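You operate a simulated robot arm through the tools that you are given. There is no shell and no other tool. Be economical: measure what you need, move in short steps, check, and stop when the job is done.

Carry out the task below with a simulated robot arm. There is one attempt and no reset: what you move stays moved.

JOB
Prime the pump into the cup, then pump the pot down to 2 litres.
Fine: CUP valve open only for priming, until the stream is steady; FEED valve open for the run and shut after; pump off at the end.

The check looks at the end state, three seconds after you hand in, the way a careful person would. Anything else that was tipped, shoved, dropped, spilled or broken makes it a failure.

ROBOT AND FRAMES
A 6-joint arm with a two-finger parallel gripper, fixed in place. Base frame: the origin is at the foot of the arm, x ahead of it, y to its left, z up. Units: m, rad, N and s.
With the tool pointing down near the work surface it reaches from about 0.48 to 0.88 m from the base axis. Its first joint turns from -2.007 to 2.007 rad. Payload 4.2 kg.
The tool frame sits at the grasp point between the pads (the TCP): z along the fingers, y along the line on which they close. The tips reach 0.023 m beyond it. Largest opening 0.094 m; finger width 0.038, thickness 0.01; the body of the gripper, 0.054 by 0.096 m, starts 0.039 m behind the TCP.
Orientation is that of the tool frame in the base frame, as a unit quaternion [w, x, y, z]. With the fingers straight down and closing along the base's y, the tool's x points along the base's -x, its y along +y and its z along -z.

CONTROLS
- The arm moves only by the tool drive_tool. Its argument "targets" is a list that holds one entry, the list of rows, each a list of 7 numbers: the finger opening in m, from 0 to 0.094, then the shift along the base's x, y, z in m, then the turn, a rotation vector about the base's x, y, z in rad. In form: [[[fingers, tx, ty, tz, ax, ay, az], ...]]. A call has 1 to 8 rows; each row shifts and turns the commanded pose from where the row before left it. A row lasts 0.2 s, in which the tool goes at most 0.05 m and 0.15 rad; a call with a longer step from one row to the next is refused whole, and so is a gripper value outside its range. A pose out of reach is approached as far as the arm can. The call stops where the force on the tool passes 90 N (or 10 N more than at its start, if that is more) or the arm is blocked; 0.2 s more then pass. The fingers move at their own pace (about 0.108 m/s each) and stop on an object; they squeeze with about 22 N. The grip force told is the motor's: it shows also when the fingers shut on nothing. Time passes only in rows, and 0.2 s behind the last, so rows that do not move let the fingers close. It gives the time, the measured TCP pose, the force on the tool (base axes), the opening and the grip force at its end, in the units of the frame above (readings bear some noise).
- Cameras (640 x 400 px; columns grow to the right, rows downward): "scene" is fixed at [0.2261, 0.4904, 1.2623]; the picture's right is [-0.36, -0.93, 0.00], its down [-0.63, 0.24, -0.74] and it looks along [0.69, -0.26, -0.67] (base axes); focal length 214 px, centre (320, 200). "wrist" rides on the gripper at [0.086, 0.016, -0.074] in the tool frame; the picture's right is [-0.18, 0.98, 0.00], its down [-0.58, -0.11, -0.81] and it looks along [-0.79, -0.15, 0.59] (tool axes); focal length 243 px, centre (320, 200).
- camera(camera): a new picture of that camera. It takes no simulated time.
- lift_body(by): slides the trunk up (or, below 0, down) by that many m; the arm rides with it, the base frame stays. It gives what a move gives, with no picture.
- probe_pixels(camera, pixels): for up to 12 pixels [column, row] of the newest picture of that camera ("zoom" is the newest enlarged one), the place [x, y, z] in the base frame of the surface seen there, good to about 0.002 m, but the place of the scene camera against the robot may be out by one fixed shift of up to 0.012 m in any direction. It takes no simulated time.
- zoom(camera, box): a new picture of the part [left, top, right, bottom] of that camera's present view, enlarged. It takes no simulated time.
- hand_in(): hands the job in; it is judged then, once.

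Go step by step. Measure first, check grasps and placings, and put right what went wrong. The budget is 80 turns and 46 pictures, counting those below and the enlarged ones. Unless the task says otherwise, let go and move clear before handing in, and close with one line.

The tools are called after ">>>" as name(argument=value, ...) on one line, values as JSON. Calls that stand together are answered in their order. drive_tool: Moves the arm, as the interface text tells. Its arguments: {"type":"object","properties":{"targets":{"type":"array","items":{"type":"array","items":{"type":"array","items":{"type":"number"}}}}},"required":["targets"]} The other tools are called the same way: lift_body (by) slides the trunk up or down; camera (camera) takes a picture; probe_pixels (camera, pixels) gives the place of the surface under pixels of a picture; zoom (camera, box) takes an enlarged picture of a part of a camera's view; hand_in () hands the job in.

At the start:

```text
time_s: 0.0
tool_pos: [0.5809, 0.1635, 1.1108]
tcp_rot: [0.0, 0.0, 1.0, 0.0]
force: [-0.3, -1.0, -0.3]
width: 0.0942
gripper_force: 0.0
trunk travel left (down, up): [-0.575, 0.415]
```

scene: 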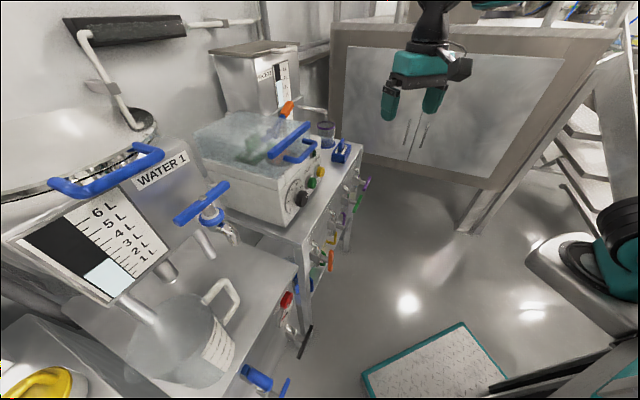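
wrist: 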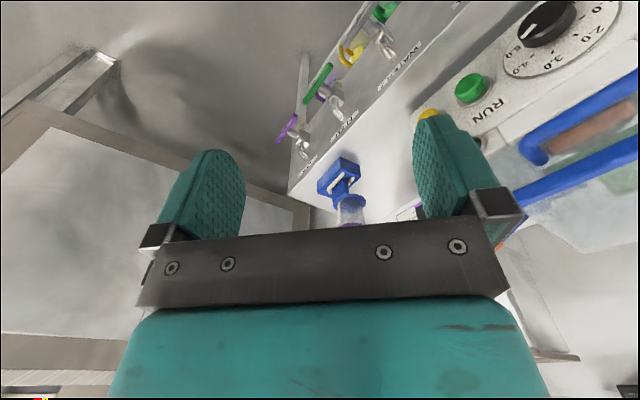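

The scene shows a bench at about columns 200-370 with a pump unit (dial, green and yellow buttons), valves and a pot. I'll enlarge these areas to read the labels.

>>> zoom(camera="scene", box=[180, 90, 380, 215])

>>> zoom(camera="scene", box=[240, 160, 400, 260])

>>> zoom(camera="scene", box=[200, 250, 360, 400])

>>> zoom(camera="wrist", box=[240, 0, 640, 250])

```text
3.20 times, centred on (280, 152) of scene
```

zoom: 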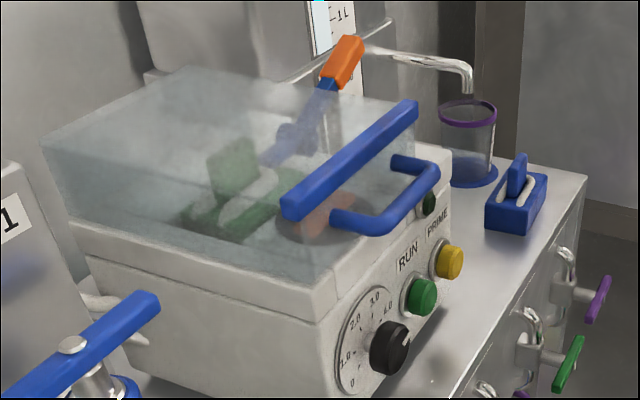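

```text
4.00 times, centred on (320, 210) of scene
```

zoom: 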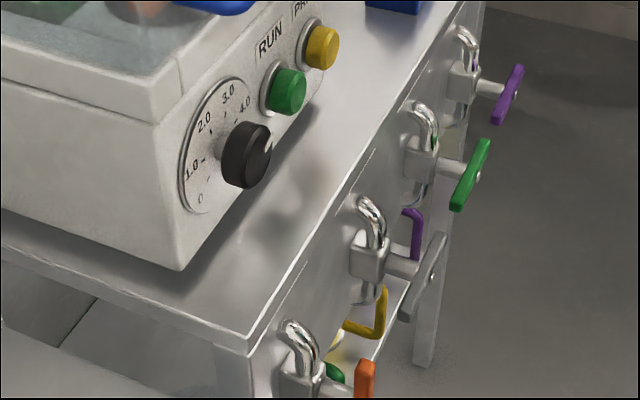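

```text
2.67 times, centred on (280, 325) of scene
```

zoom: 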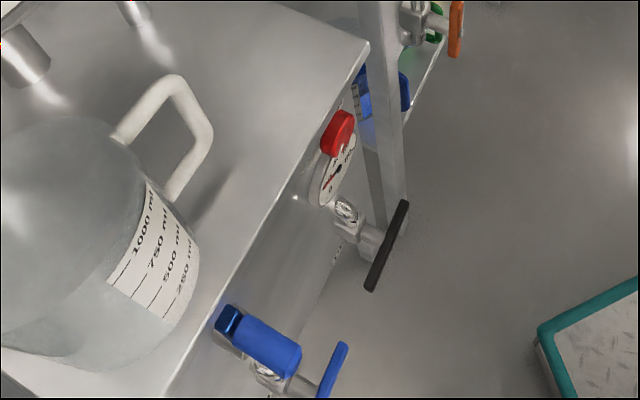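

```text
1.60 times, centred on (440, 125) of wrist
```

zoom: 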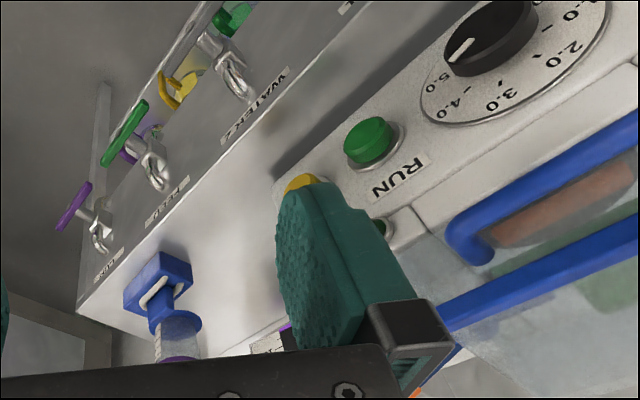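

There are several valves with labels on the bench front, plus a pump box with a dial and RUN and PRIME buttons. I'll probe the key points.

>>> camera(camera="scene")

>>> probe_pixels(camera="scene", pixels=[[303, 199], [312, 183], [320, 173], [369, 184], [357, 203], [345, 228], [331, 262], [326, 135], [341, 150], [289, 107], [290, 140], [305, 230]])

>>> zoom(camera="scene", box=[200, 40, 340, 128])

```text
39 pictures are left
```

scene: 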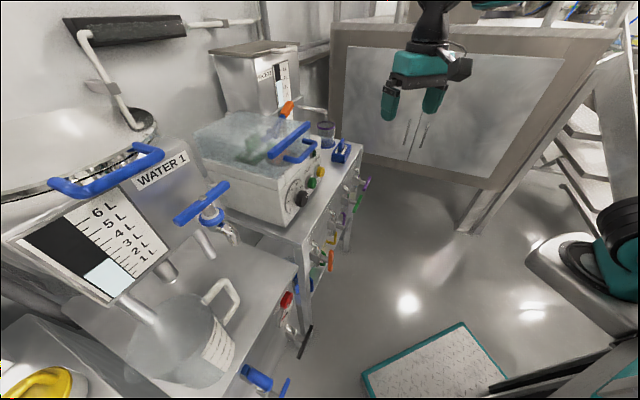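

```text
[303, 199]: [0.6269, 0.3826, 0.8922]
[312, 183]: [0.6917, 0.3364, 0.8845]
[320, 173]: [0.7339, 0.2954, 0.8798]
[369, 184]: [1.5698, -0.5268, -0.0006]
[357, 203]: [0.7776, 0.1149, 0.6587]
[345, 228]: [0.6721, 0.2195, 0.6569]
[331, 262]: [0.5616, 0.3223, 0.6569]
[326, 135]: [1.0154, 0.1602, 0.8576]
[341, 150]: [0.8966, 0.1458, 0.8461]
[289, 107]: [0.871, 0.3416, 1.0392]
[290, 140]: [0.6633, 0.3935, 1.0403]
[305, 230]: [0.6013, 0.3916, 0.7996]
```

```text
4.55 times, centred on (270, 84) of scene
```

zoom: 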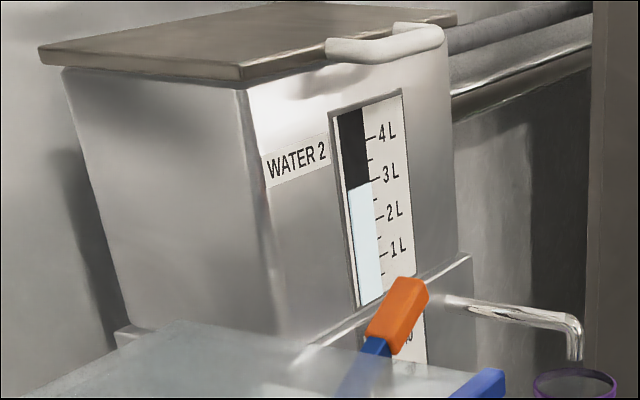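

WATER 2 reads about 2.7 L, and the bench front runs diagonally from (0.56,0.32) to (0.78,0.11). I'll turn the tool 45°, back off and lower so the wrist camera can see the front labels.

>>> drive_tool(targets=[[[0.094, 0, -0.02, 0, 0, 0, 0.131], [0.094, 0, -0.02, 0, 0, 0, 0.131], [0.094, 0, -0.02, 0, 0, 0, 0.131], [0.094, 0, -0.02, 0, 0, 0, 0.131], [0.094, 0, -0.02, 0, 0, 0, 0.131], [0.094, 0, -0.01, 0, 0, 0, 0.13]]])

>>> lift_body(by=-0.28)

>>> camera(camera="wrist")

```text
time_s: 1.4
tool_pos: [0.5799, 0.0529, 1.1104]
tcp_rot: [0.0, -0.383, 0.924, 0.0]
force: [0.5, 0.4, 0.2]
width: 0.0939
gripper_force: 0.1
trunk travel left (down, up): [-0.575, 0.415]
```

```text
time_s: 4.2
tool_pos: [0.5799, 0.0544, 0.8319]
tcp_rot: [0.0, -0.383, 0.924, 0.0]
force: [0.2, 1.0, 0.3]
width: 0.0942
gripper_force: 0.0
trunk travel left (down, up): [-0.295, 0.695]
```

```text
37 pictures are left
```

wrist: 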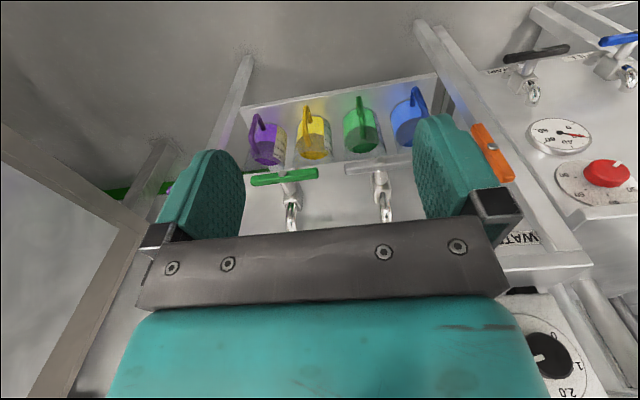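

The wrist picture is upside down, with the mugs stowed under the bench and the valves at rows 170-220; the gripper hides the labels. I'll raise the body and look down at them.

>>> lift_body(by=0.25)

>>> camera(camera="wrist")

>>> zoom(camera="wrist", box=[180, 60, 500, 260])

```text
time_s: 6.8
tool_pos: [0.5805, 0.0541, 1.0813]
tcp_rot: [-0.001, -0.383, 0.924, 0.0]
force: [0.6, -0.6, 0.0]
width: 0.0939
gripper_force: 0.0
trunk travel left (down, up): [-0.545, 0.445]
```

```text
36 pictures are left
```

wrist: 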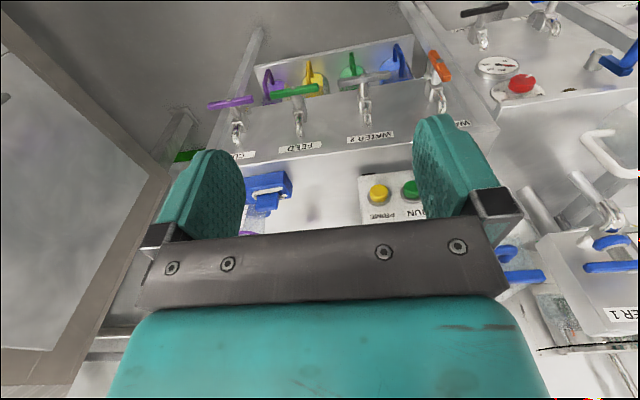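

```text
2.00 times, centred on (340, 160) of wrist
```

zoom: 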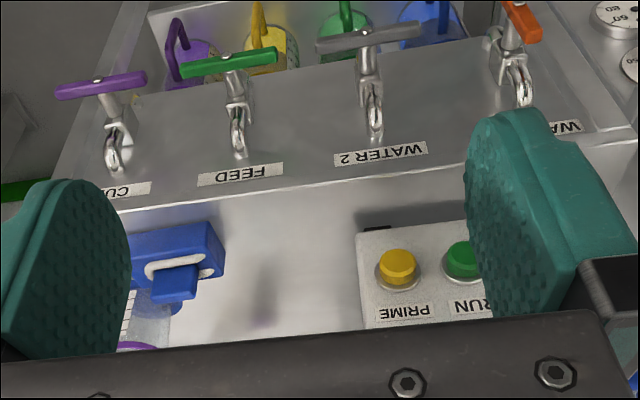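

The labels read, from the purple end: CUP (purple), FEED (green), WATER 2 (grey), WATER 1 (orange). Next I'll check the gauge of WATER 1, the blue switch box and the handle positions.

>>> zoom(camera="scene", box=[0, 140, 200, 310])

>>> zoom(camera="scene", box=[290, 100, 380, 160])

>>> zoom(camera="scene", box=[190, 95, 330, 220])

>>> zoom(camera="scene", box=[290, 160, 390, 300])

```text
2.35 times, centred on (100, 225) of scene
```

zoom: 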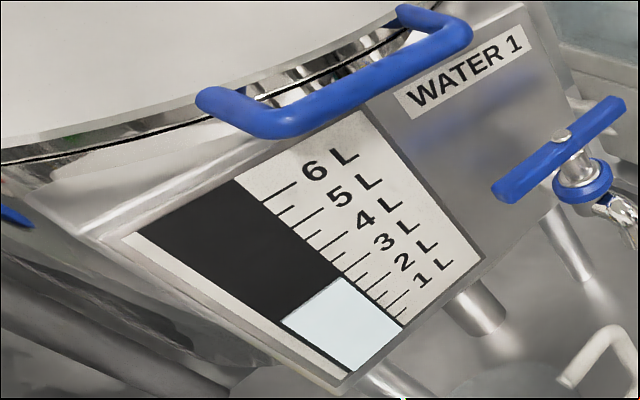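

```text
6.67 times, centred on (335, 130) of scene
```

zoom: 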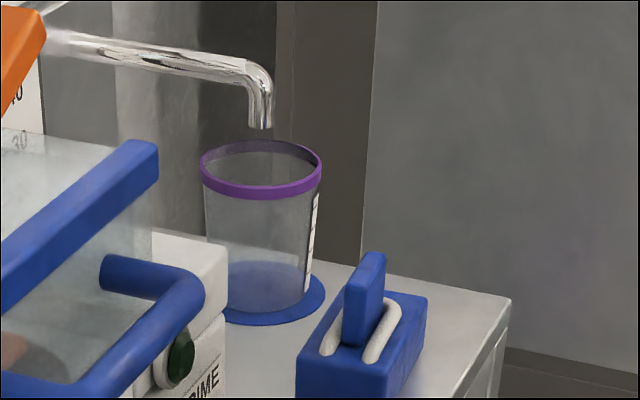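

```text
3.20 times, centred on (260, 158) of scene
```

zoom: 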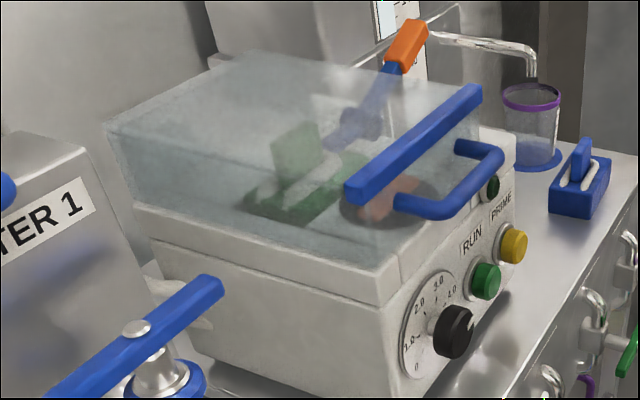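

```text
2.86 times, centred on (340, 230) of scene
```

zoom: 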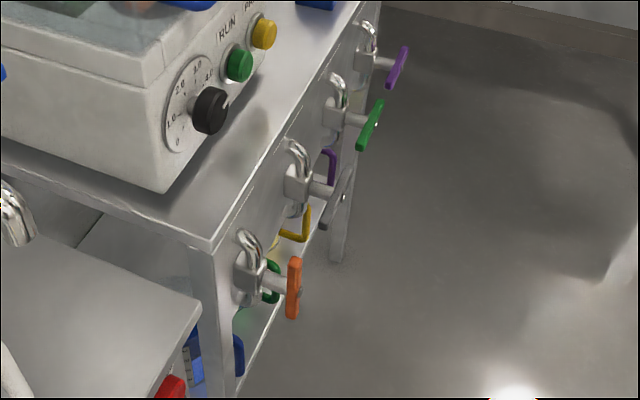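

WATER 1's gauge shows about 3 L and WATER 2's about 2.7 L; the orange handle looks vertical (open) and the others crosswise (shut). I need to work out which vessel is "the pot", so I'll look at the area on the left.

>>> zoom(camera="scene", box=[20, 10, 280, 200])

>>> zoom(camera="scene", box=[80, 170, 320, 400])

>>> zoom(camera="wrist", box=[440, 0, 640, 125])

```text
2.11 times, centred on (150, 105) of scene
```

zoom: 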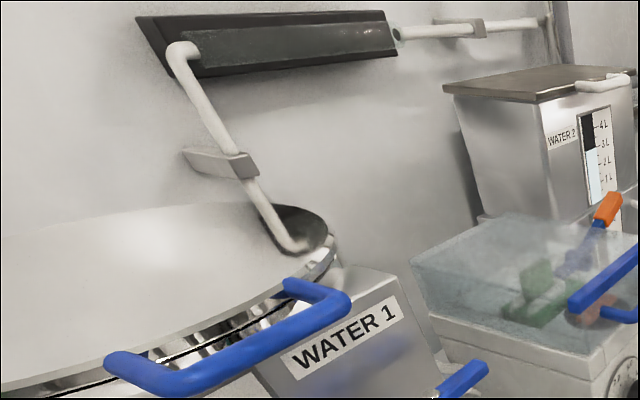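

```text
1.74 times, centred on (200, 285) of scene
```

zoom: 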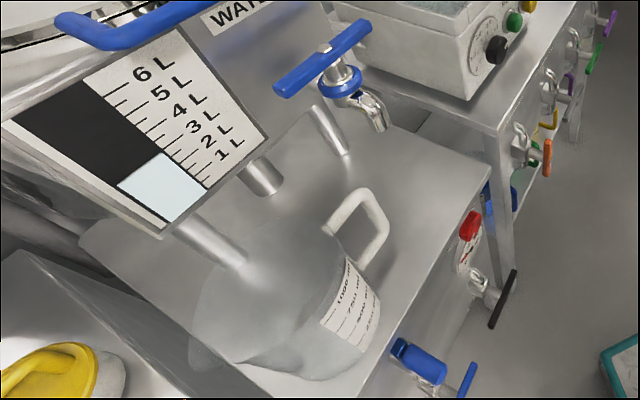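

```text
3.20 times, centred on (540, 62) of wrist
```

zoom: 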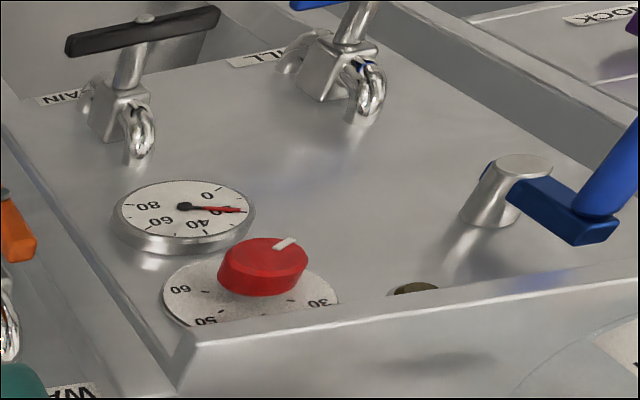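

The left stand is a separate kettle station (DRAIN, FILL, thermometer). WATER 1 is the round vessel and its valve is the only open source. I'll look down at the pump box from above with the wrist camera to understand the lever and lamp.

>>> lift_body(by=0.25)

>>> drive_tool(targets=[[[0.094, 0, 0.045, 0, 0, 0, 0], [0.094, 0, 0.045, 0, 0, 0, 0], [0.094, 0, 0.045, 0, 0, 0, 0]]])

>>> camera(camera="wrist")

```text
time_s: 9.4
tool_pos: [0.5805, 0.0544, 1.332]
tcp_rot: [0.0, -0.383, 0.924, 0.0]
force: [0.3, -0.7, -0.8]
width: 0.0941
gripper_force: 0.0
trunk travel left (down, up): [-0.795, 0.195]
```

```text
time_s: 10.2
tool_pos: [0.5804, 0.1879, 1.3288]
tcp_rot: [-0.001, -0.382, 0.924, 0.0]
force: [0.0, -0.7, 0.6]
width: 0.0942
gripper_force: 0.0
trunk travel left (down, up): [-0.795, 0.195]
```

```text
27 pictures are left
```

wrist: 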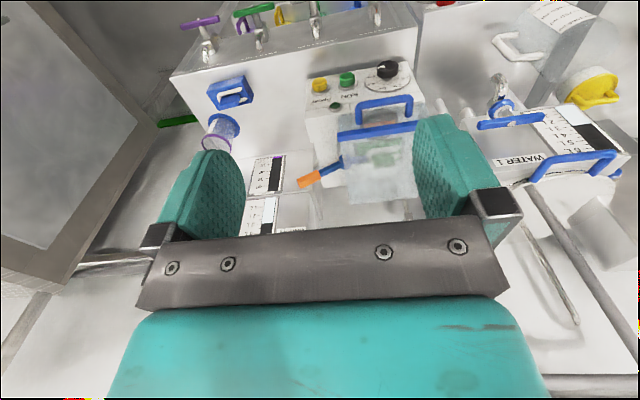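

Two gauges show near (265,175) and (258,215), so there is another vessel below WATER 2. I'll enlarge this and rows 60-110.

>>> zoom(camera="wrist", box=[220, 130, 420, 240])

>>> zoom(camera="wrist", box=[160, 0, 440, 130])

>>> probe_pixels(camera="wrist", pixels=[[265, 175], [258, 215], [220, 130], [232, 92], [319, 85], [346, 79], [386, 69], [205, 20], [260, 9], [309, 181], [380, 132], [385, 105]])

```text
3.20 times, centred on (320, 185) of wrist
```

zoom: 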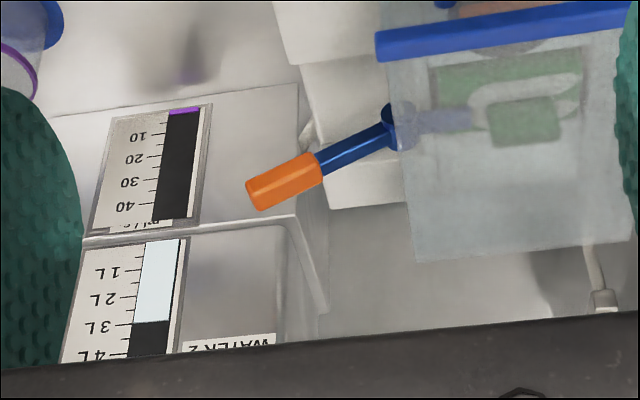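

```text
2.29 times, centred on (300, 65) of wrist
```

zoom: 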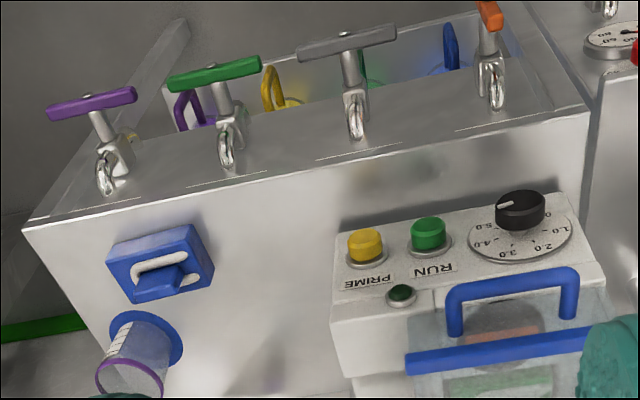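

```text
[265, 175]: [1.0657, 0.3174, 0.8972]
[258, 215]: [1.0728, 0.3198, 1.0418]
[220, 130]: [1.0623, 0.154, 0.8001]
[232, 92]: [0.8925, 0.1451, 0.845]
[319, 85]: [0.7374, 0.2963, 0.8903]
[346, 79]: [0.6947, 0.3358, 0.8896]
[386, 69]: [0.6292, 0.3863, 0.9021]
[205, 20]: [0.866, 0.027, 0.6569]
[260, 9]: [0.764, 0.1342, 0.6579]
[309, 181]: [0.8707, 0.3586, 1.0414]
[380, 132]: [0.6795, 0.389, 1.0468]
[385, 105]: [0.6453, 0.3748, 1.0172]
```

The lower gauge is a flow meter in mL/s (purple, at 0), the dial points near 5.0, and FEED and CUP are at 45° panel positions (0.764,0.134) and (0.866,0.027), z 0.657. I'll turn the fingers horizontal, facing the panel, while high and clear.

>>> drive_tool(targets=[[[0.094, 0.01, -0.0116, 0, 0.101, -0.101, 0], [0.094, 0.01, -0.0116, 0, 0.101, -0.101, 0], [0.094, 0.01, -0.0116, 0, 0.101, -0.101, 0], [0.094, 0.01, -0.0116, 0, 0.101, -0.101, 0], [0.094, 0.01, -0.0116, 0, 0.101, -0.101, 0], [0.094, 0.01, -0.0116, 0, 0.101, -0.101, 0]]])

>>> drive_tool(targets=[[[0.094, 0.01, -0.0116, 0, 0.101, -0.101, 0], [0.094, 0.01, -0.0116, 0, 0.101, -0.101, 0], [0.094, 0.01, -0.0116, 0, 0.101, -0.101, 0], [0.094, 0.01, -0.0116, 0, 0.101, -0.101, 0], [0.094, 0.01, -0.0116, 0, 0.101, -0.101, 0]]])

```text
time_s: 11.6
tool_pos: [0.6417, 0.1191, 1.3302]
tcp_rot: [0.385, -0.348, 0.84, 0.159]
force: [-0.6, 0.6, 0.0]
width: 0.094
gripper_force: 0.0
trunk travel left (down, up): [-0.795, 0.195]
```

```text
time_s: 12.8
tool_pos: [0.6914, 0.0604, 1.3308]
tcp_rot: [0.655, -0.269, 0.652, 0.27]
force: [-0.6, 0.8, -0.2]
width: 0.0942
gripper_force: 0.1
trunk travel left (down, up): [-0.795, 0.195]
```

The tool is horizontal now. Before moving to the CUP valve I'll check clearance to the cabinet on the right and the panel and valve positions.

>>> camera(camera="scene")

>>> probe_pixels(camera="scene", pixels=[[470, 230], [370, 150], [480, 185], [620, 45], [480, 35], [350, 185], [345, 200], [366, 184], [359, 200], [351, 180], [560, 250], [340, 215]])

```text
24 pictures are left
```

scene: 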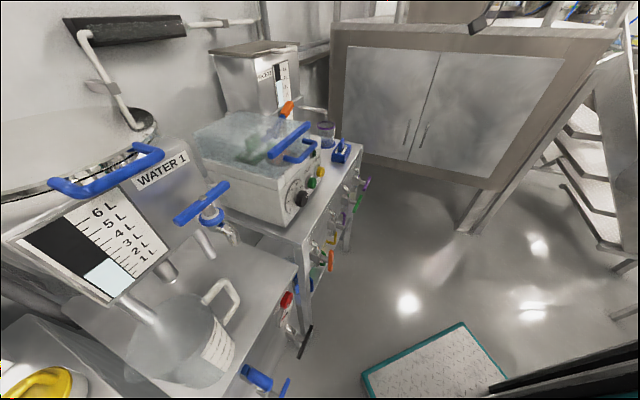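

```text
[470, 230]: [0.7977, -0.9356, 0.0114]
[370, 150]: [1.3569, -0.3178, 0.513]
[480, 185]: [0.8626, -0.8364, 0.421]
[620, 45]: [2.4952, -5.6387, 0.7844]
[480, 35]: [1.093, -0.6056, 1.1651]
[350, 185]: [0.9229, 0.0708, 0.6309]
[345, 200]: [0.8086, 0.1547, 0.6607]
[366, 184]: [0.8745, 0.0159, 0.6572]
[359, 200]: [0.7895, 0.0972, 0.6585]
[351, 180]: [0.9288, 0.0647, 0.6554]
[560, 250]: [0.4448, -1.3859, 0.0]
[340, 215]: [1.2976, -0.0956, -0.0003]
```

The cabinet is well clear. I'll roll the hand 90° so the fingers close vertically while moving to a standoff before the CUP valve, then lower.

>>> drive_tool(targets=[[[0.094, 0.0087, -0.0102, 0, 0.101, 0.101, 0], [0.094, 0.0087, -0.0102, 0, 0.101, 0.101, 0], [0.094, 0.0087, -0.0102, 0, 0.101, 0.101, 0], [0.094, 0.0087, -0.0102, 0, 0.101, 0.101, 0], [0.094, 0.0087, -0.0102, 0, 0.101, 0.101, 0], [0.094, 0.0087, -0.0102, 0, 0.101, 0.101, 0]]])

>>> drive_tool(targets=[[[0.094, 0.0087, -0.0102, 0, 0.101, 0.101, 0], [0.094, 0.0087, -0.0102, 0, 0.101, 0.101, 0], [0.094, 0.0087, -0.0102, 0, 0.101, 0.101, 0], [0.094, 0.0087, -0.0102, 0, 0.101, 0.101, 0], [0.094, 0.0087, -0.0102, 0, 0.101, 0.101, 0]]])

>>> lift_body(by=-0.4)

>>> lift_body(by=-0.274)

>>> camera(camera="wrist")

```text
time_s: 14.2
tool_pos: [0.7433, -0.0002, 1.3313]
tcp_rot: [0.481, 0.028, 0.706, 0.518]
force: [0.4, 0.1, 0.3]
width: 0.0943
gripper_force: 0.0
trunk travel left (down, up): [-0.795, 0.195]
```

```text
time_s: 15.4
tool_pos: [0.787, -0.0512, 1.33]
tcp_rot: [0.27, 0.272, 0.653, 0.653]
force: [0.9, 0.3, 0.6]
width: 0.094
gripper_force: 0.1
trunk travel left (down, up): [-0.795, 0.195]
```

```text
time_s: 19.2
tool_pos: [0.7866, -0.0524, 0.9305]
tcp_rot: [0.271, 0.271, 0.652, 0.654]
force: [0.8, -0.3, -0.1]
width: 0.0937
gripper_force: 0.0
trunk travel left (down, up): [-0.395, 0.595]
```

```text
time_s: 22.0
tool_pos: [0.7874, -0.0523, 0.6569]
tcp_rot: [0.27, 0.272, 0.653, 0.653]
force: [-0.5, 0.0, -0.8]
width: 0.0942
gripper_force: 0.1
trunk travel left (down, up): [-0.121, 0.869]
```

```text
23 pictures are left
```

wrist: 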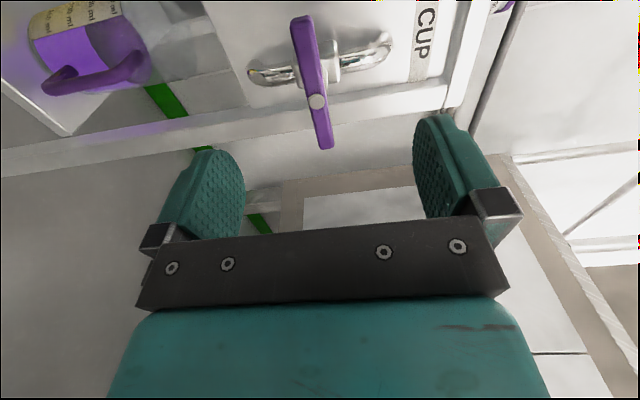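

The CUP bar lies across the vertical pipe, so it's shut; it sits ahead of the open fingers (picture right is up). I'll measure the bar's ends and centre.

>>> probe_pixels(camera="wrist", pixels=[[303, 20], [316, 101], [325, 143], [330, 70], [312, 80], [320, 125]])

```text
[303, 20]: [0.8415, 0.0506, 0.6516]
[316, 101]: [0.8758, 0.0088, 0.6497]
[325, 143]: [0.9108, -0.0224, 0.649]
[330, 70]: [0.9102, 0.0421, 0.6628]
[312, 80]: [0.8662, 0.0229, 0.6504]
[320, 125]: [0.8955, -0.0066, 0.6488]
```

The bar's centre is at about (0.878,0.012,0.650). I'll move forward and grip it.

>>> drive_tool(targets=[[[0.094, 0.0304, 0.0217, -0.0022, 0, 0, 0], [0.094, 0.0304, 0.0217, -0.0022, 0, 0, 0], [0.094, 0.0304, 0.0217, -0.0022, 0, 0, 0], [0, 0, 0, 0, 0, 0, 0], [0, 0, 0, 0, 0, 0, 0], [0, 0, 0, 0, 0, 0, 0]]])

>>> camera(camera="wrist")

```text
time_s: 23.4
tool_pos: [0.8779, 0.0127, 0.651]
tcp_rot: [0.27, 0.271, 0.653, 0.654]
force: [4.0, 2.4, -2.0]
width: 0.0197
gripper_force: 45.1
trunk travel left (down, up): [-0.121, 0.869]
```

```text
22 pictures are left
```

wrist: 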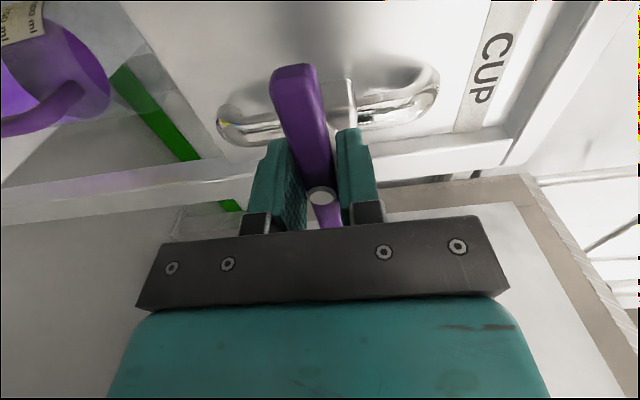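

The bar is held (width 0.020). I'll try turning it counter-clockwise (about −n) a little and watch the force.

>>> drive_tool(targets=[[[0, 0, 0, 0, -0.1, -0.1, 0], [0, 0, 0, 0, -0.1, -0.1, 0], [0, 0, 0, 0, -0.1, -0.1, 0]]])

```text
time_s: 24.2
tool_pos: [0.8786, 0.0123, 0.6485]
tcp_rot: [0.402, 0.128, 0.696, 0.58]
force: [3.5, 0.3, -13.0]
width: 0.0197
gripper_force: 45.1
trunk travel left (down, up): [-0.121, 0.869]
```

It turned freely, so I'll carry on to the full quarter turn.

>>> drive_tool(targets=[[[0, 0, 0, 0, -0.1014, -0.1014, 0], [0, 0, 0, 0, -0.1014, -0.1014, 0], [0, 0, 0, 0, -0.1014, -0.1014, 0], [0, 0, 0, 0, -0.1014, -0.1014, 0], [0, 0, 0, 0, -0.1014, -0.1014, 0], [0, 0, 0, 0, -0.1014, -0.1014, 0], [0, 0, 0, 0, -0.1014, -0.1014, 0], [0, 0, 0, 0, -0.1014, -0.1014, 0]]])

>>> camera(camera="wrist")

```text
time_s: 26.0
tool_pos: [0.8807, 0.0106, 0.6472]
tcp_rot: [0.653, -0.269, 0.656, 0.267]
force: [21.6, -13.3, -25.4]
width: 0.02
gripper_force: 45.2
trunk travel left (down, up): [-0.121, 0.869]
```

```text
21 pictures are left
```

wrist: 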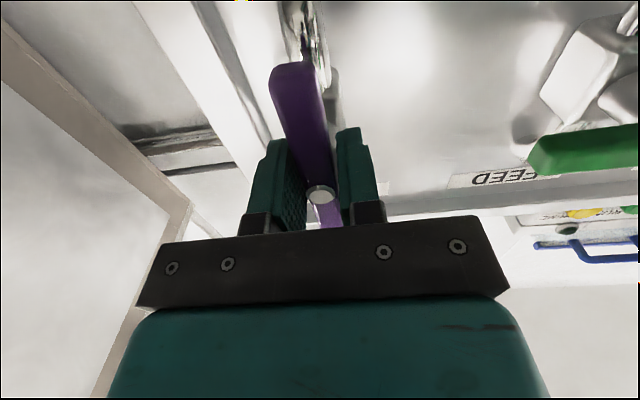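

CUP is now in line with its pipe (open). I'll release, back off, raise and go to a standoff before the PRIME button.

>>> drive_tool(targets=[[[0.06, 0, 0, 0, 0, 0, 0], [0.06, 0, 0, 0, 0, 0, 0], [0.06, -0.03, -0.03, 0, 0, 0, 0], [0.06, -0.035, -0.035, 0, 0, 0, 0], [0, 0, 0, 0, 0, 0, 0]]])

>>> lift_body(by=0.24)

>>> drive_tool(targets=[[[0, -0.0205, 0.0417, 0, 0, 0, 0], [0, -0.0205, 0.0417, 0, 0, 0, 0], [0, -0.0205, 0.0417, 0, 0, 0, 0], [0, -0.0205, 0.0417, 0, 0, 0, 0], [0, -0.0205, 0.0417, 0, 0, 0, 0], [0, -0.0205, 0.0417, 0, 0, 0, 0], [0, -0.0205, 0.0417, 0, 0, 0, 0]]])

>>> camera(camera="wrist")

```text
time_s: 27.2
tool_pos: [0.8118, -0.0493, 0.6499]
tcp_rot: [0.654, -0.27, 0.653, 0.27]
force: [0.4, -0.1, -0.1]
width: 0.0
gripper_force: 21.8
trunk travel left (down, up): [-0.121, 0.869]
```

```text
time_s: 29.7
tool_pos: [0.8129, -0.05, 0.8903]
tcp_rot: [0.654, -0.27, 0.653, 0.271]
force: [-0.4, 0.0, 0.8]
width: 0.0001
gripper_force: 21.8
trunk travel left (down, up): [-0.361, 0.629]
```

```text
time_s: 31.3
tool_pos: [0.6684, 0.2403, 0.8893]
tcp_rot: [0.654, -0.269, 0.653, 0.271]
force: [0.2, -0.5, 0.2]
width: 0.0003
gripper_force: 21.9
trunk travel left (down, up): [-0.361, 0.629]
```

```text
20 pictures are left
```

wrist: 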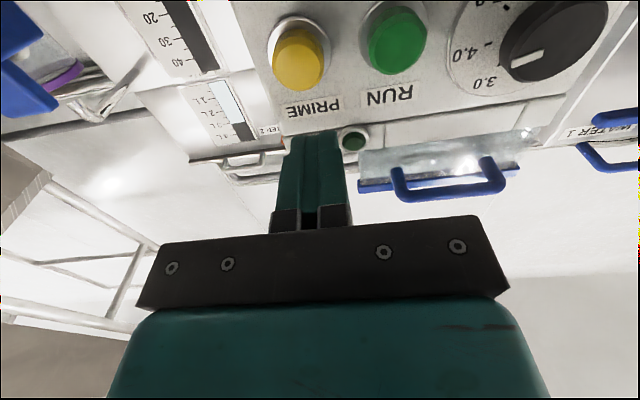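

PRIME is at (298,57), with the flow gauge and WATER 2 gauge visible too. I'll measure the buttons.

>>> probe_pixels(camera="wrist", pixels=[[298, 57], [298, 72], [290, 90], [395, 40], [394, 55], [353, 140], [300, 110]])

>>> zoom(camera="wrist", box=[440, 0, 640, 120])

```text
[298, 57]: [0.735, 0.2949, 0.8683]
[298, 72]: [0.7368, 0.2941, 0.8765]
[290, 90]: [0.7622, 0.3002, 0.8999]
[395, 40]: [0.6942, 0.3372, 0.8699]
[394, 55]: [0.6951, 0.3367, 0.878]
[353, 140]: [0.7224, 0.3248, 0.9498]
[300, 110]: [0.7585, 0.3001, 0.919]
```

```text
3.20 times, centred on (540, 60) of wrist
```

zoom: 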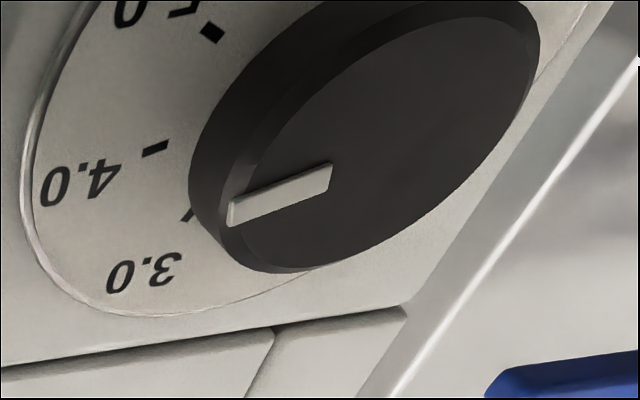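

PRIME's face centre is at (0.735,0.295,0.868). I'll line up, then press gently in small steps.

>>> drive_tool(targets=[[[0, 0.0059, -0.0059, -0.021, 0, 0, 0], [0, 0.02, 0.02, 0, 0, 0, 0], [0, 0.02, 0.02, 0, 0, 0, 0]]])

>>> drive_tool(targets=[[[0, 0.003, 0.003, 0, 0, 0, 0], [0, 0.0035, 0.0035, 0, 0, 0, 0], [0, 0.0035, 0.0035, 0, 0, 0, 0]]])

>>> camera(camera="wrist")

```text
time_s: 32.1
tool_pos: [0.7144, 0.2747, 0.8692]
tcp_rot: [0.653, -0.271, 0.653, 0.271]
force: [-0.6, -0.4, 0.1]
width: 0.0002
gripper_force: 21.8
trunk travel left (down, up): [-0.361, 0.629]
```

```text
time_s: 32.9
tool_pos: [0.7247, 0.2855, 0.8685]
tcp_rot: [0.653, -0.271, 0.653, 0.271]
force: [-17.6, -11.9, -1.2]
width: 0.0003
gripper_force: 22.3
trunk travel left (down, up): [-0.361, 0.629]
```

```text
18 pictures are left
```

wrist: 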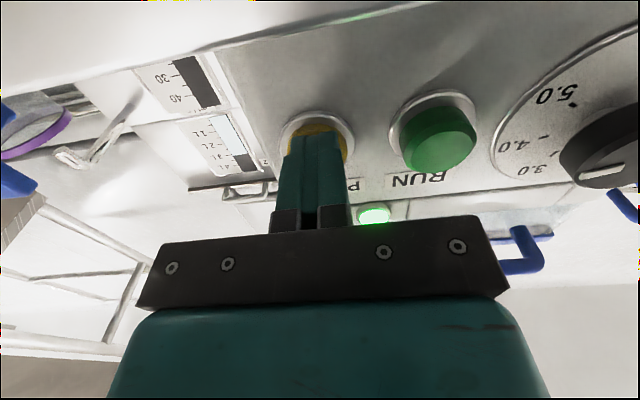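

The lamp at (373,214) is lit, so the pump is running while PRIME is held. I'll hold for a second and look at the spout and flow meter.

>>> drive_tool(targets=[[[0, 0, 0, 0, 0, 0, 0], [0, 0, 0, 0, 0, 0, 0], [0, 0, 0, 0, 0, 0, 0], [0, 0, 0, 0, 0, 0, 0]]])

>>> zoom(camera="scene", box=[250, 55, 380, 165])

```text
time_s: 33.9
tool_pos: [0.7245, 0.2845, 0.8692]
tcp_rot: [0.653, -0.27, 0.653, 0.271]
force: [-25.1, -17.7, -7.3]
width: 0.0002
gripper_force: 21.5
trunk travel left (down, up): [-0.361, 0.629]
```

```text
3.64 times, centred on (315, 110) of scene
```

zoom: 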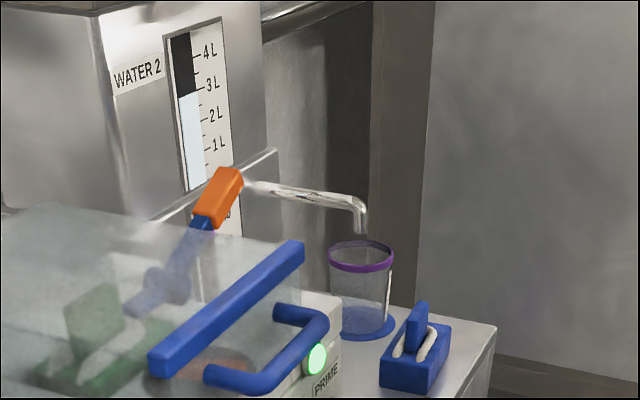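

There is no stream yet; air is still being drawn through. I'll keep holding PRIME and look again.

>>> drive_tool(targets=[[[0, 0, 0, 0, 0, 0, 0], [0, 0, 0, 0, 0, 0, 0], [0, 0, 0, 0, 0, 0, 0], [0, 0, 0, 0, 0, 0, 0], [0, 0, 0, 0, 0, 0, 0], [0, 0, 0, 0, 0, 0, 0], [0, 0, 0, 0, 0, 0, 0], [0, 0, 0, 0, 0, 0, 0]]])

>>> zoom(camera="scene", box=[250, 55, 380, 165])

```text
time_s: 35.7
tool_pos: [0.7252, 0.2848, 0.8686]
tcp_rot: [0.653, -0.272, 0.653, 0.271]
force: [-26.2, -15.8, -10.3]
width: 0.0001
gripper_force: 21.7
trunk travel left (down, up): [-0.361, 0.629]
```

```text
3.64 times, centred on (315, 110) of scene
```

zoom: 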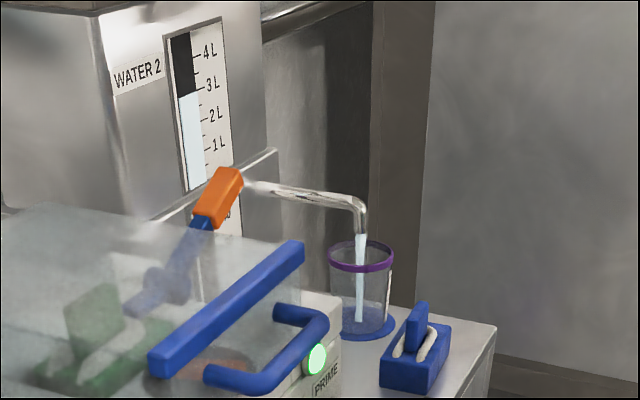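

A stream now runs into the cup. I'll hold a little longer to confirm that it's steady.

>>> drive_tool(targets=[[[0, 0, 0, 0, 0, 0, 0], [0, 0, 0, 0, 0, 0, 0], [0, 0, 0, 0, 0, 0, 0], [0, 0, 0, 0, 0, 0, 0], [0, 0, 0, 0, 0, 0, 0], [0, 0, 0, 0, 0, 0, 0]]])

>>> zoom(camera="scene", box=[250, 55, 380, 165])

>>> zoom(camera="wrist", box=[0, 40, 260, 200])

```text
time_s: 37.1
tool_pos: [0.725, 0.2843, 0.8687]
tcp_rot: [0.654, -0.27, 0.653, 0.271]
force: [-24.7, -13.4, -9.0]
width: 0.0001
gripper_force: 22.4
trunk travel left (down, up): [-0.361, 0.629]
```

```text
3.64 times, centred on (315, 110) of scene
```

zoom: 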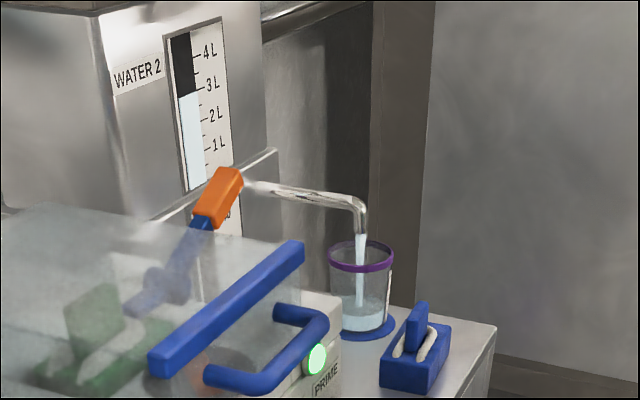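

```text
2.46 times, centred on (130, 120) of wrist
```

zoom: 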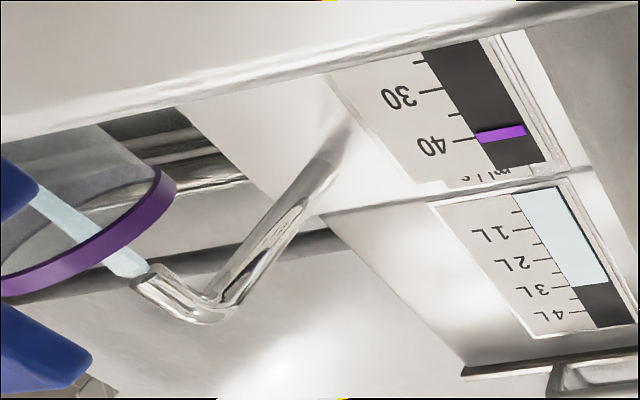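

The stream is steady at about 39 mL/s (purple bar near 40) and the cup is filling, so I'll release PRIME now and check that the pump stops.

>>> drive_tool(targets=[[[0, -0.018, -0.018, 0, 0, 0, 0]]])

>>> camera(camera="scene")

```text
time_s: 37.5
tool_pos: [0.707, 0.267, 0.8717]
tcp_rot: [0.654, -0.27, 0.652, 0.271]
force: [0.4, 0.1, 0.4]
width: 0.0
gripper_force: 21.7
trunk travel left (down, up): [-0.361, 0.629]
```

```text
13 pictures are left
```

scene: 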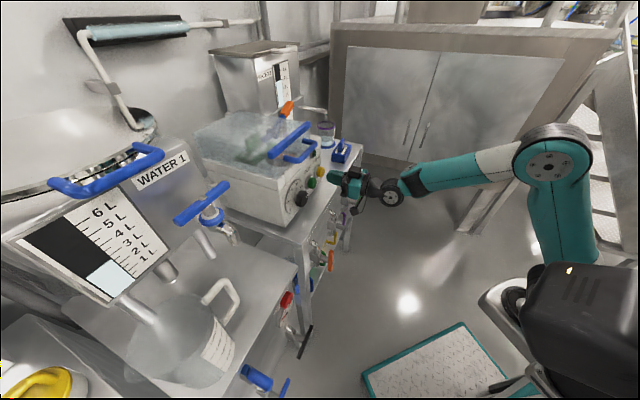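

The wall sight tube at (140,30) has filled with water, and it leads into WATER 1, so WATER 1 is the pot being drawn from. I'll check that the lamp and stream are off.

>>> zoom(camera="scene", box=[250, 80, 380, 190])

```text
3.64 times, centred on (315, 135) of scene
```

zoom: 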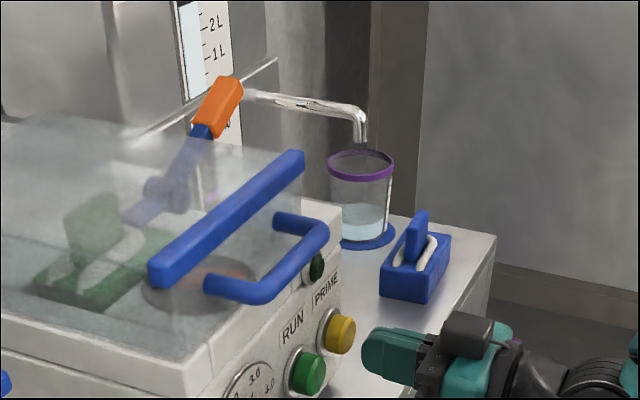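

The pump is off with the cup about a third full. Now back to the CUP valve to shut it.

>>> drive_tool(targets=[[[0, -0.03, -0.03, 0, 0, 0, 0], [0.07, 0.0193, -0.0414, 0, 0, 0, 0], [0.07, 0.0193, -0.0414, 0, 0, 0, 0], [0.07, 0.0193, -0.0414, 0, 0, 0, 0], [0.07, 0.0193, -0.0414, 0, 0, 0, 0], [0.07, 0.0193, -0.0414, 0, 0, 0, 0], [0.07, 0.0193, -0.0414, 0, 0, 0, 0], [0.07, 0.0193, -0.0414, 0, 0, 0, 0]]])

>>> lift_body(by=-0.219)

```text
time_s: 39.3
tool_pos: [0.8106, -0.0517, 0.8692]
tcp_rot: [0.653, -0.271, 0.653, 0.272]
force: [0.0, 0.1, -0.1]
width: 0.0701
gripper_force: 0.0
trunk travel left (down, up): [-0.361, 0.629]
```

```text
time_s: 41.6
tool_pos: [0.8118, -0.0523, 0.65]
tcp_rot: [0.654, -0.27, 0.653, 0.271]
force: [0.3, 0.7, 0.5]
width: 0.07
gripper_force: 0.1
trunk travel left (down, up): [-0.142, 0.848]
```

I'm aligned with the CUP bar; I'll move in, grip, and start the turn back.

>>> drive_tool(targets=[[[0.07, 0.033, 0.032, 0, 0, 0, 0], [0.07, 0.033, 0.032, 0, 0, 0, 0], [0, 0, 0, 0, 0, 0, 0], [0, 0, 0, 0, 0, 0, 0], [0, 0, 0, 0, 0, 0, 0], [0, 0, 0, 0, 0.1, 0.1, 0], [0, 0, 0, 0, 0.1, 0.1, 0], [0, 0, 0, 0, 0.1, 0.1, 0]]])

>>> drive_tool(targets=[[[0, 0, 0, 0, 0.1014, 0.1014, 0], [0, 0, 0, 0, 0.1014, 0.1014, 0], [0, 0, 0, 0, 0.1014, 0.1014, 0], [0, 0, 0, 0, 0.1014, 0.1014, 0], [0, 0, 0, 0, 0.1014, 0.1014, 0], [0, 0, 0, 0, 0.1014, 0.1014, 0], [0, 0, 0, 0, 0.1014, 0.1014, 0], [0, 0, 0, 0, 0.1014, 0.1014, 0]]])

>>> camera(camera="wrist")

```text
time_s: 43.4
tool_pos: [0.8788, 0.0083, 0.65]
tcp_rot: [0.584, -0.123, 0.696, 0.398]
force: [45.4, -17.4, 9.8]
width: 0.0199
gripper_force: 44.5
trunk travel left (down, up): [-0.142, 0.848]
```

```text
time_s: 45.2
tool_pos: [0.8785, 0.0103, 0.6506]
tcp_rot: [0.271, 0.273, 0.653, 0.653]
force: [15.7, -17.8, 5.1]
width: 0.0196
gripper_force: 44.6
trunk travel left (down, up): [-0.142, 0.848]
```

```text
11 pictures are left
```

wrist: 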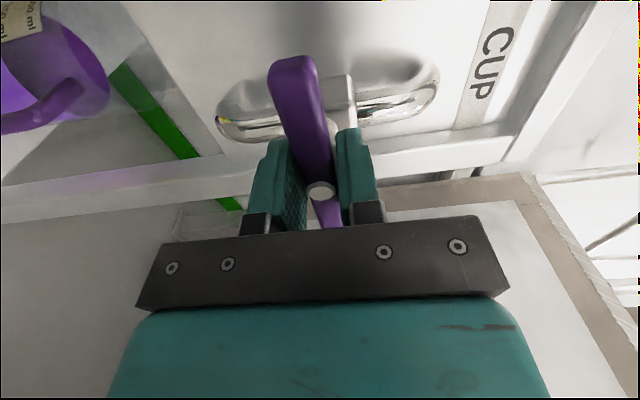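

CUP is shut across the pipe again, same as at the start. I'll release, back off, shift along the panel to FEED and measure it.

>>> drive_tool(targets=[[[0.09, 0, 0, 0, 0, 0, 0], [0.09, 0, 0, 0, 0, 0, 0], [0.09, -0.033, -0.033, 0, 0, 0, 0], [0.09, -0.033, -0.033, 0, 0, 0, 0], [0.09, -0.035, 0.035, 0, 0, 0, 0], [0.09, -0.035, 0.035, 0, 0, 0, 0], [0.09, -0.035, 0.035, 0, 0, 0, 0]]])

>>> camera(camera="wrist")

```text
time_s: 46.8
tool_pos: [0.7078, 0.0513, 0.651]
tcp_rot: [0.27, 0.272, 0.653, 0.653]
force: [1.4, -0.2, 0.4]
width: 0.09
gripper_force: 0.0
trunk travel left (down, up): [-0.142, 0.848]
```

```text
10 pictures are left
```

wrist: 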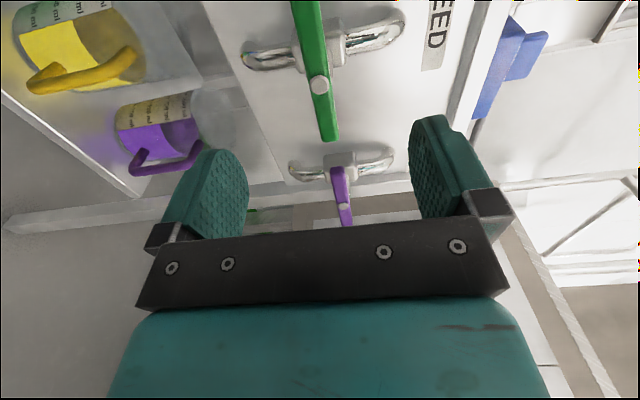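

>>> probe_pixels(camera="wrist", pixels=[[319, 84], [329, 136], [322, 100], [310, 45], [343, 209]])

```text
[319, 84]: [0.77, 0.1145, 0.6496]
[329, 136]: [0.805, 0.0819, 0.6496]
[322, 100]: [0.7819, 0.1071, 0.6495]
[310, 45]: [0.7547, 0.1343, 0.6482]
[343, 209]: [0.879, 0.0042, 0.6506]
```

FEED's bar centre is at (0.770,0.115,0.650). I'll grip it and turn it counter-clockwise a quarter turn.

>>> drive_tool(targets=[[[0.09, 0.0327, 0.0332, 0, 0, 0, 0], [0.09, 0.0327, 0.0332, 0, 0, 0, 0], [0, 0, 0, 0, 0, 0, 0], [0, 0, 0, 0, 0, 0, 0], [0, 0, 0, 0, 0, 0, 0], [0, 0, 0, 0, -0.1, -0.1, 0], [0, 0, 0, 0, -0.1, -0.1, 0], [0, 0, 0, 0, -0.1, -0.1, 0]]])

>>> drive_tool(targets=[[[0, 0, 0, 0, -0.1014, -0.1014, 0], [0, 0, 0, 0, -0.1014, -0.1014, 0], [0, 0, 0, 0, -0.1014, -0.1014, 0], [0, 0, 0, 0, -0.1014, -0.1014, 0], [0, 0, 0, 0, -0.1014, -0.1014, 0], [0, 0, 0, 0, -0.1014, -0.1014, 0], [0, 0, 0, 0, -0.1014, -0.1014, 0], [0, 0, 0, 0, -0.1014, -0.1014, 0]]])

```text
time_s: 48.6
tool_pos: [0.7725, 0.1185, 0.6484]
tcp_rot: [0.401, 0.128, 0.697, 0.581]
force: [-2.3, 4.5, -13.4]
width: 0.0196
gripper_force: 45.1
trunk travel left (down, up): [-0.142, 0.848]
```

```text
time_s: 50.4
tool_pos: [0.774, 0.1154, 0.648]
tcp_rot: [0.652, -0.271, 0.655, 0.268]
force: [5.4, -14.7, -30.2]
width: 0.0195
gripper_force: 45.0
trunk travel left (down, up): [-0.142, 0.848]
```

FEED is turned. I'll release, back off, rise and go to a standoff before RUN.

>>> drive_tool(targets=[[[0.06, 0, 0, 0, 0, 0, 0], [0.06, 0, 0, 0, 0, 0, 0], [0.06, -0.035, -0.035, 0, 0, 0, 0], [0.06, -0.035, -0.035, 0, 0, 0, 0], [0, 0, 0, 0, 0, 0, 0]]])

>>> lift_body(by=0.219)

>>> drive_tool(targets=[[[0, -0.0097, 0.0406, 0, 0, 0, 0], [0, -0.0097, 0.0406, 0, 0, 0, 0], [0, -0.0097, 0.0406, 0, 0, 0, 0], [0, -0.0097, 0.0406, 0, 0, 0, 0], [0, -0.0097, 0.0406, 0, 0, 0, 0], [0, -0.0097, 0.0406, 0, 0, 0, 0]]])

>>> zoom(camera="scene", box=[50, 180, 370, 300])

```text
time_s: 51.6
tool_pos: [0.7012, 0.0482, 0.6504]
tcp_rot: [0.654, -0.269, 0.653, 0.27]
force: [-0.2, -0.3, -0.7]
width: 0.0
gripper_force: 21.8
trunk travel left (down, up): [-0.142, 0.848]
```

```text
time_s: 53.9
tool_pos: [0.7026, 0.0497, 0.868]
tcp_rot: [0.654, -0.27, 0.653, 0.271]
force: [0.1, -0.2, -0.2]
width: 0.0002
gripper_force: 22.4
trunk travel left (down, up): [-0.361, 0.629]
```

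```text
time_s: 55.3
tool_pos: [0.6445, 0.2931, 0.8697]
tcp_rot: [0.654, -0.27, 0.653, 0.271]
force: [-0.2, -0.6, -0.6]
width: 0.0
gripper_force: 21.9
trunk travel left (down, up): [-0.361, 0.629]
```

```text
2.00 times, centred on (210, 240) of scene
```

zoom: 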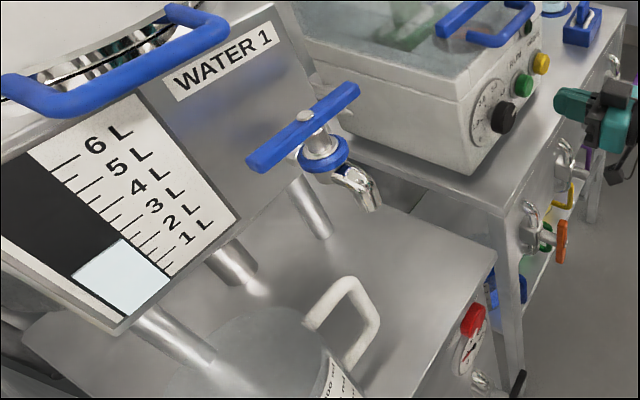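

Everything is lined up. I'll press RUN once, then draw back and check the lamp and gauge.

>>> drive_tool(targets=[[[0, 0.0168, 0.0112, 0, 0, 0, 0], [0, 0.014, 0.014, 0, 0, 0, 0], [0, 0.0045, 0.0045, 0, 0, 0, 0], [0, 0.004, 0.004, 0, 0, 0, 0], [0, 0, 0, 0, 0, 0, 0]]])

>>> drive_tool(targets=[[[0, -0.02, -0.02, 0, 0, 0, 0], [0, 0, 0, 0, 0, 0, 0], [0, 0, 0, 0, 0, 0, 0]]])

>>> camera(camera="wrist")

```text
time_s: 56.5
tool_pos: [0.6842, 0.3265, 0.8696]
tcp_rot: [0.653, -0.271, 0.653, 0.271]
force: [-11.3, -14.9, -1.5]
width: 0.0002
gripper_force: 22.1
trunk travel left (down, up): [-0.361, 0.629]
```

```text
time_s: 57.3
tool_pos: [0.6645, 0.3051, 0.8701]
tcp_rot: [0.654, -0.27, 0.653, 0.271]
force: [-0.4, -0.4, -0.5]
width: 0.0
gripper_force: 22.3
trunk travel left (down, up): [-0.361, 0.629]
```

```text
8 pictures are left
```

wrist: 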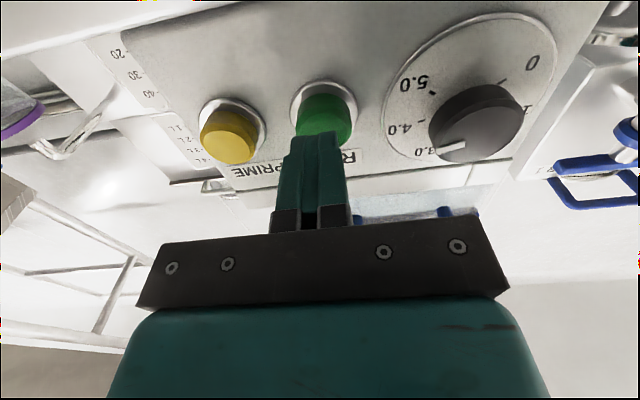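

The lamp is hidden here. I'll wait briefly, then use one scene enlargement with both the lamp and the WATER 1 gauge.

>>> drive_tool(targets=[[[0, 0, 0, 0, 0, 0, 0], [0, 0, 0, 0, 0, 0, 0], [0, 0, 0, 0, 0, 0, 0], [0, 0, 0, 0, 0, 0, 0], [0, 0, 0, 0, 0, 0, 0], [0, 0, 0, 0, 0, 0, 0]]])

>>> zoom(camera="scene", box=[60, 130, 340, 305])

```text
time_s: 58.7
tool_pos: [0.6642, 0.3056, 0.8686]
tcp_rot: [0.653, -0.271, 0.653, 0.271]
force: [0.0, -0.4, -0.2]
width: 0.0
gripper_force: 22.3
trunk travel left (down, up): [-0.361, 0.629]
```

```text
2.29 times, centred on (200, 218) of scene
```

zoom: 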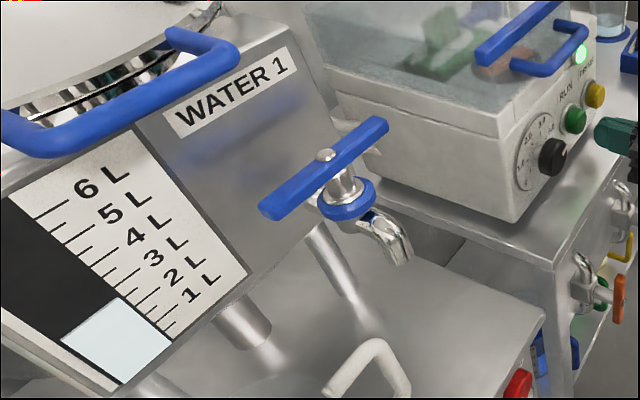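

The lamp at (581,54) is lit, so the pump is running on RUN. I'll measure the gauge geometry by probing the tick marks and the water line.

>>> probe_pixels(camera="zoom", pixels=[[38, 219], [67, 200], [68, 244], [96, 268], [92, 226], [120, 250], [64, 345], [118, 298], [100, 313], [144, 272], [168, 292], [187, 310]])

```text
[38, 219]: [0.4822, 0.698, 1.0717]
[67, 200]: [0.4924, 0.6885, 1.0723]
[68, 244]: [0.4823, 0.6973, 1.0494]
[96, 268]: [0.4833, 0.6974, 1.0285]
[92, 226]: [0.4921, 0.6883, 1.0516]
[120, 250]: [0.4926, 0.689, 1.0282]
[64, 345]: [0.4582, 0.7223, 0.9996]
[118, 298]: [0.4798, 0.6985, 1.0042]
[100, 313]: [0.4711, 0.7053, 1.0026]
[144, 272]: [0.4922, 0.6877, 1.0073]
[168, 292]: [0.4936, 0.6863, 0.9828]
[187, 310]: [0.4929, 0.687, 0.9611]
```

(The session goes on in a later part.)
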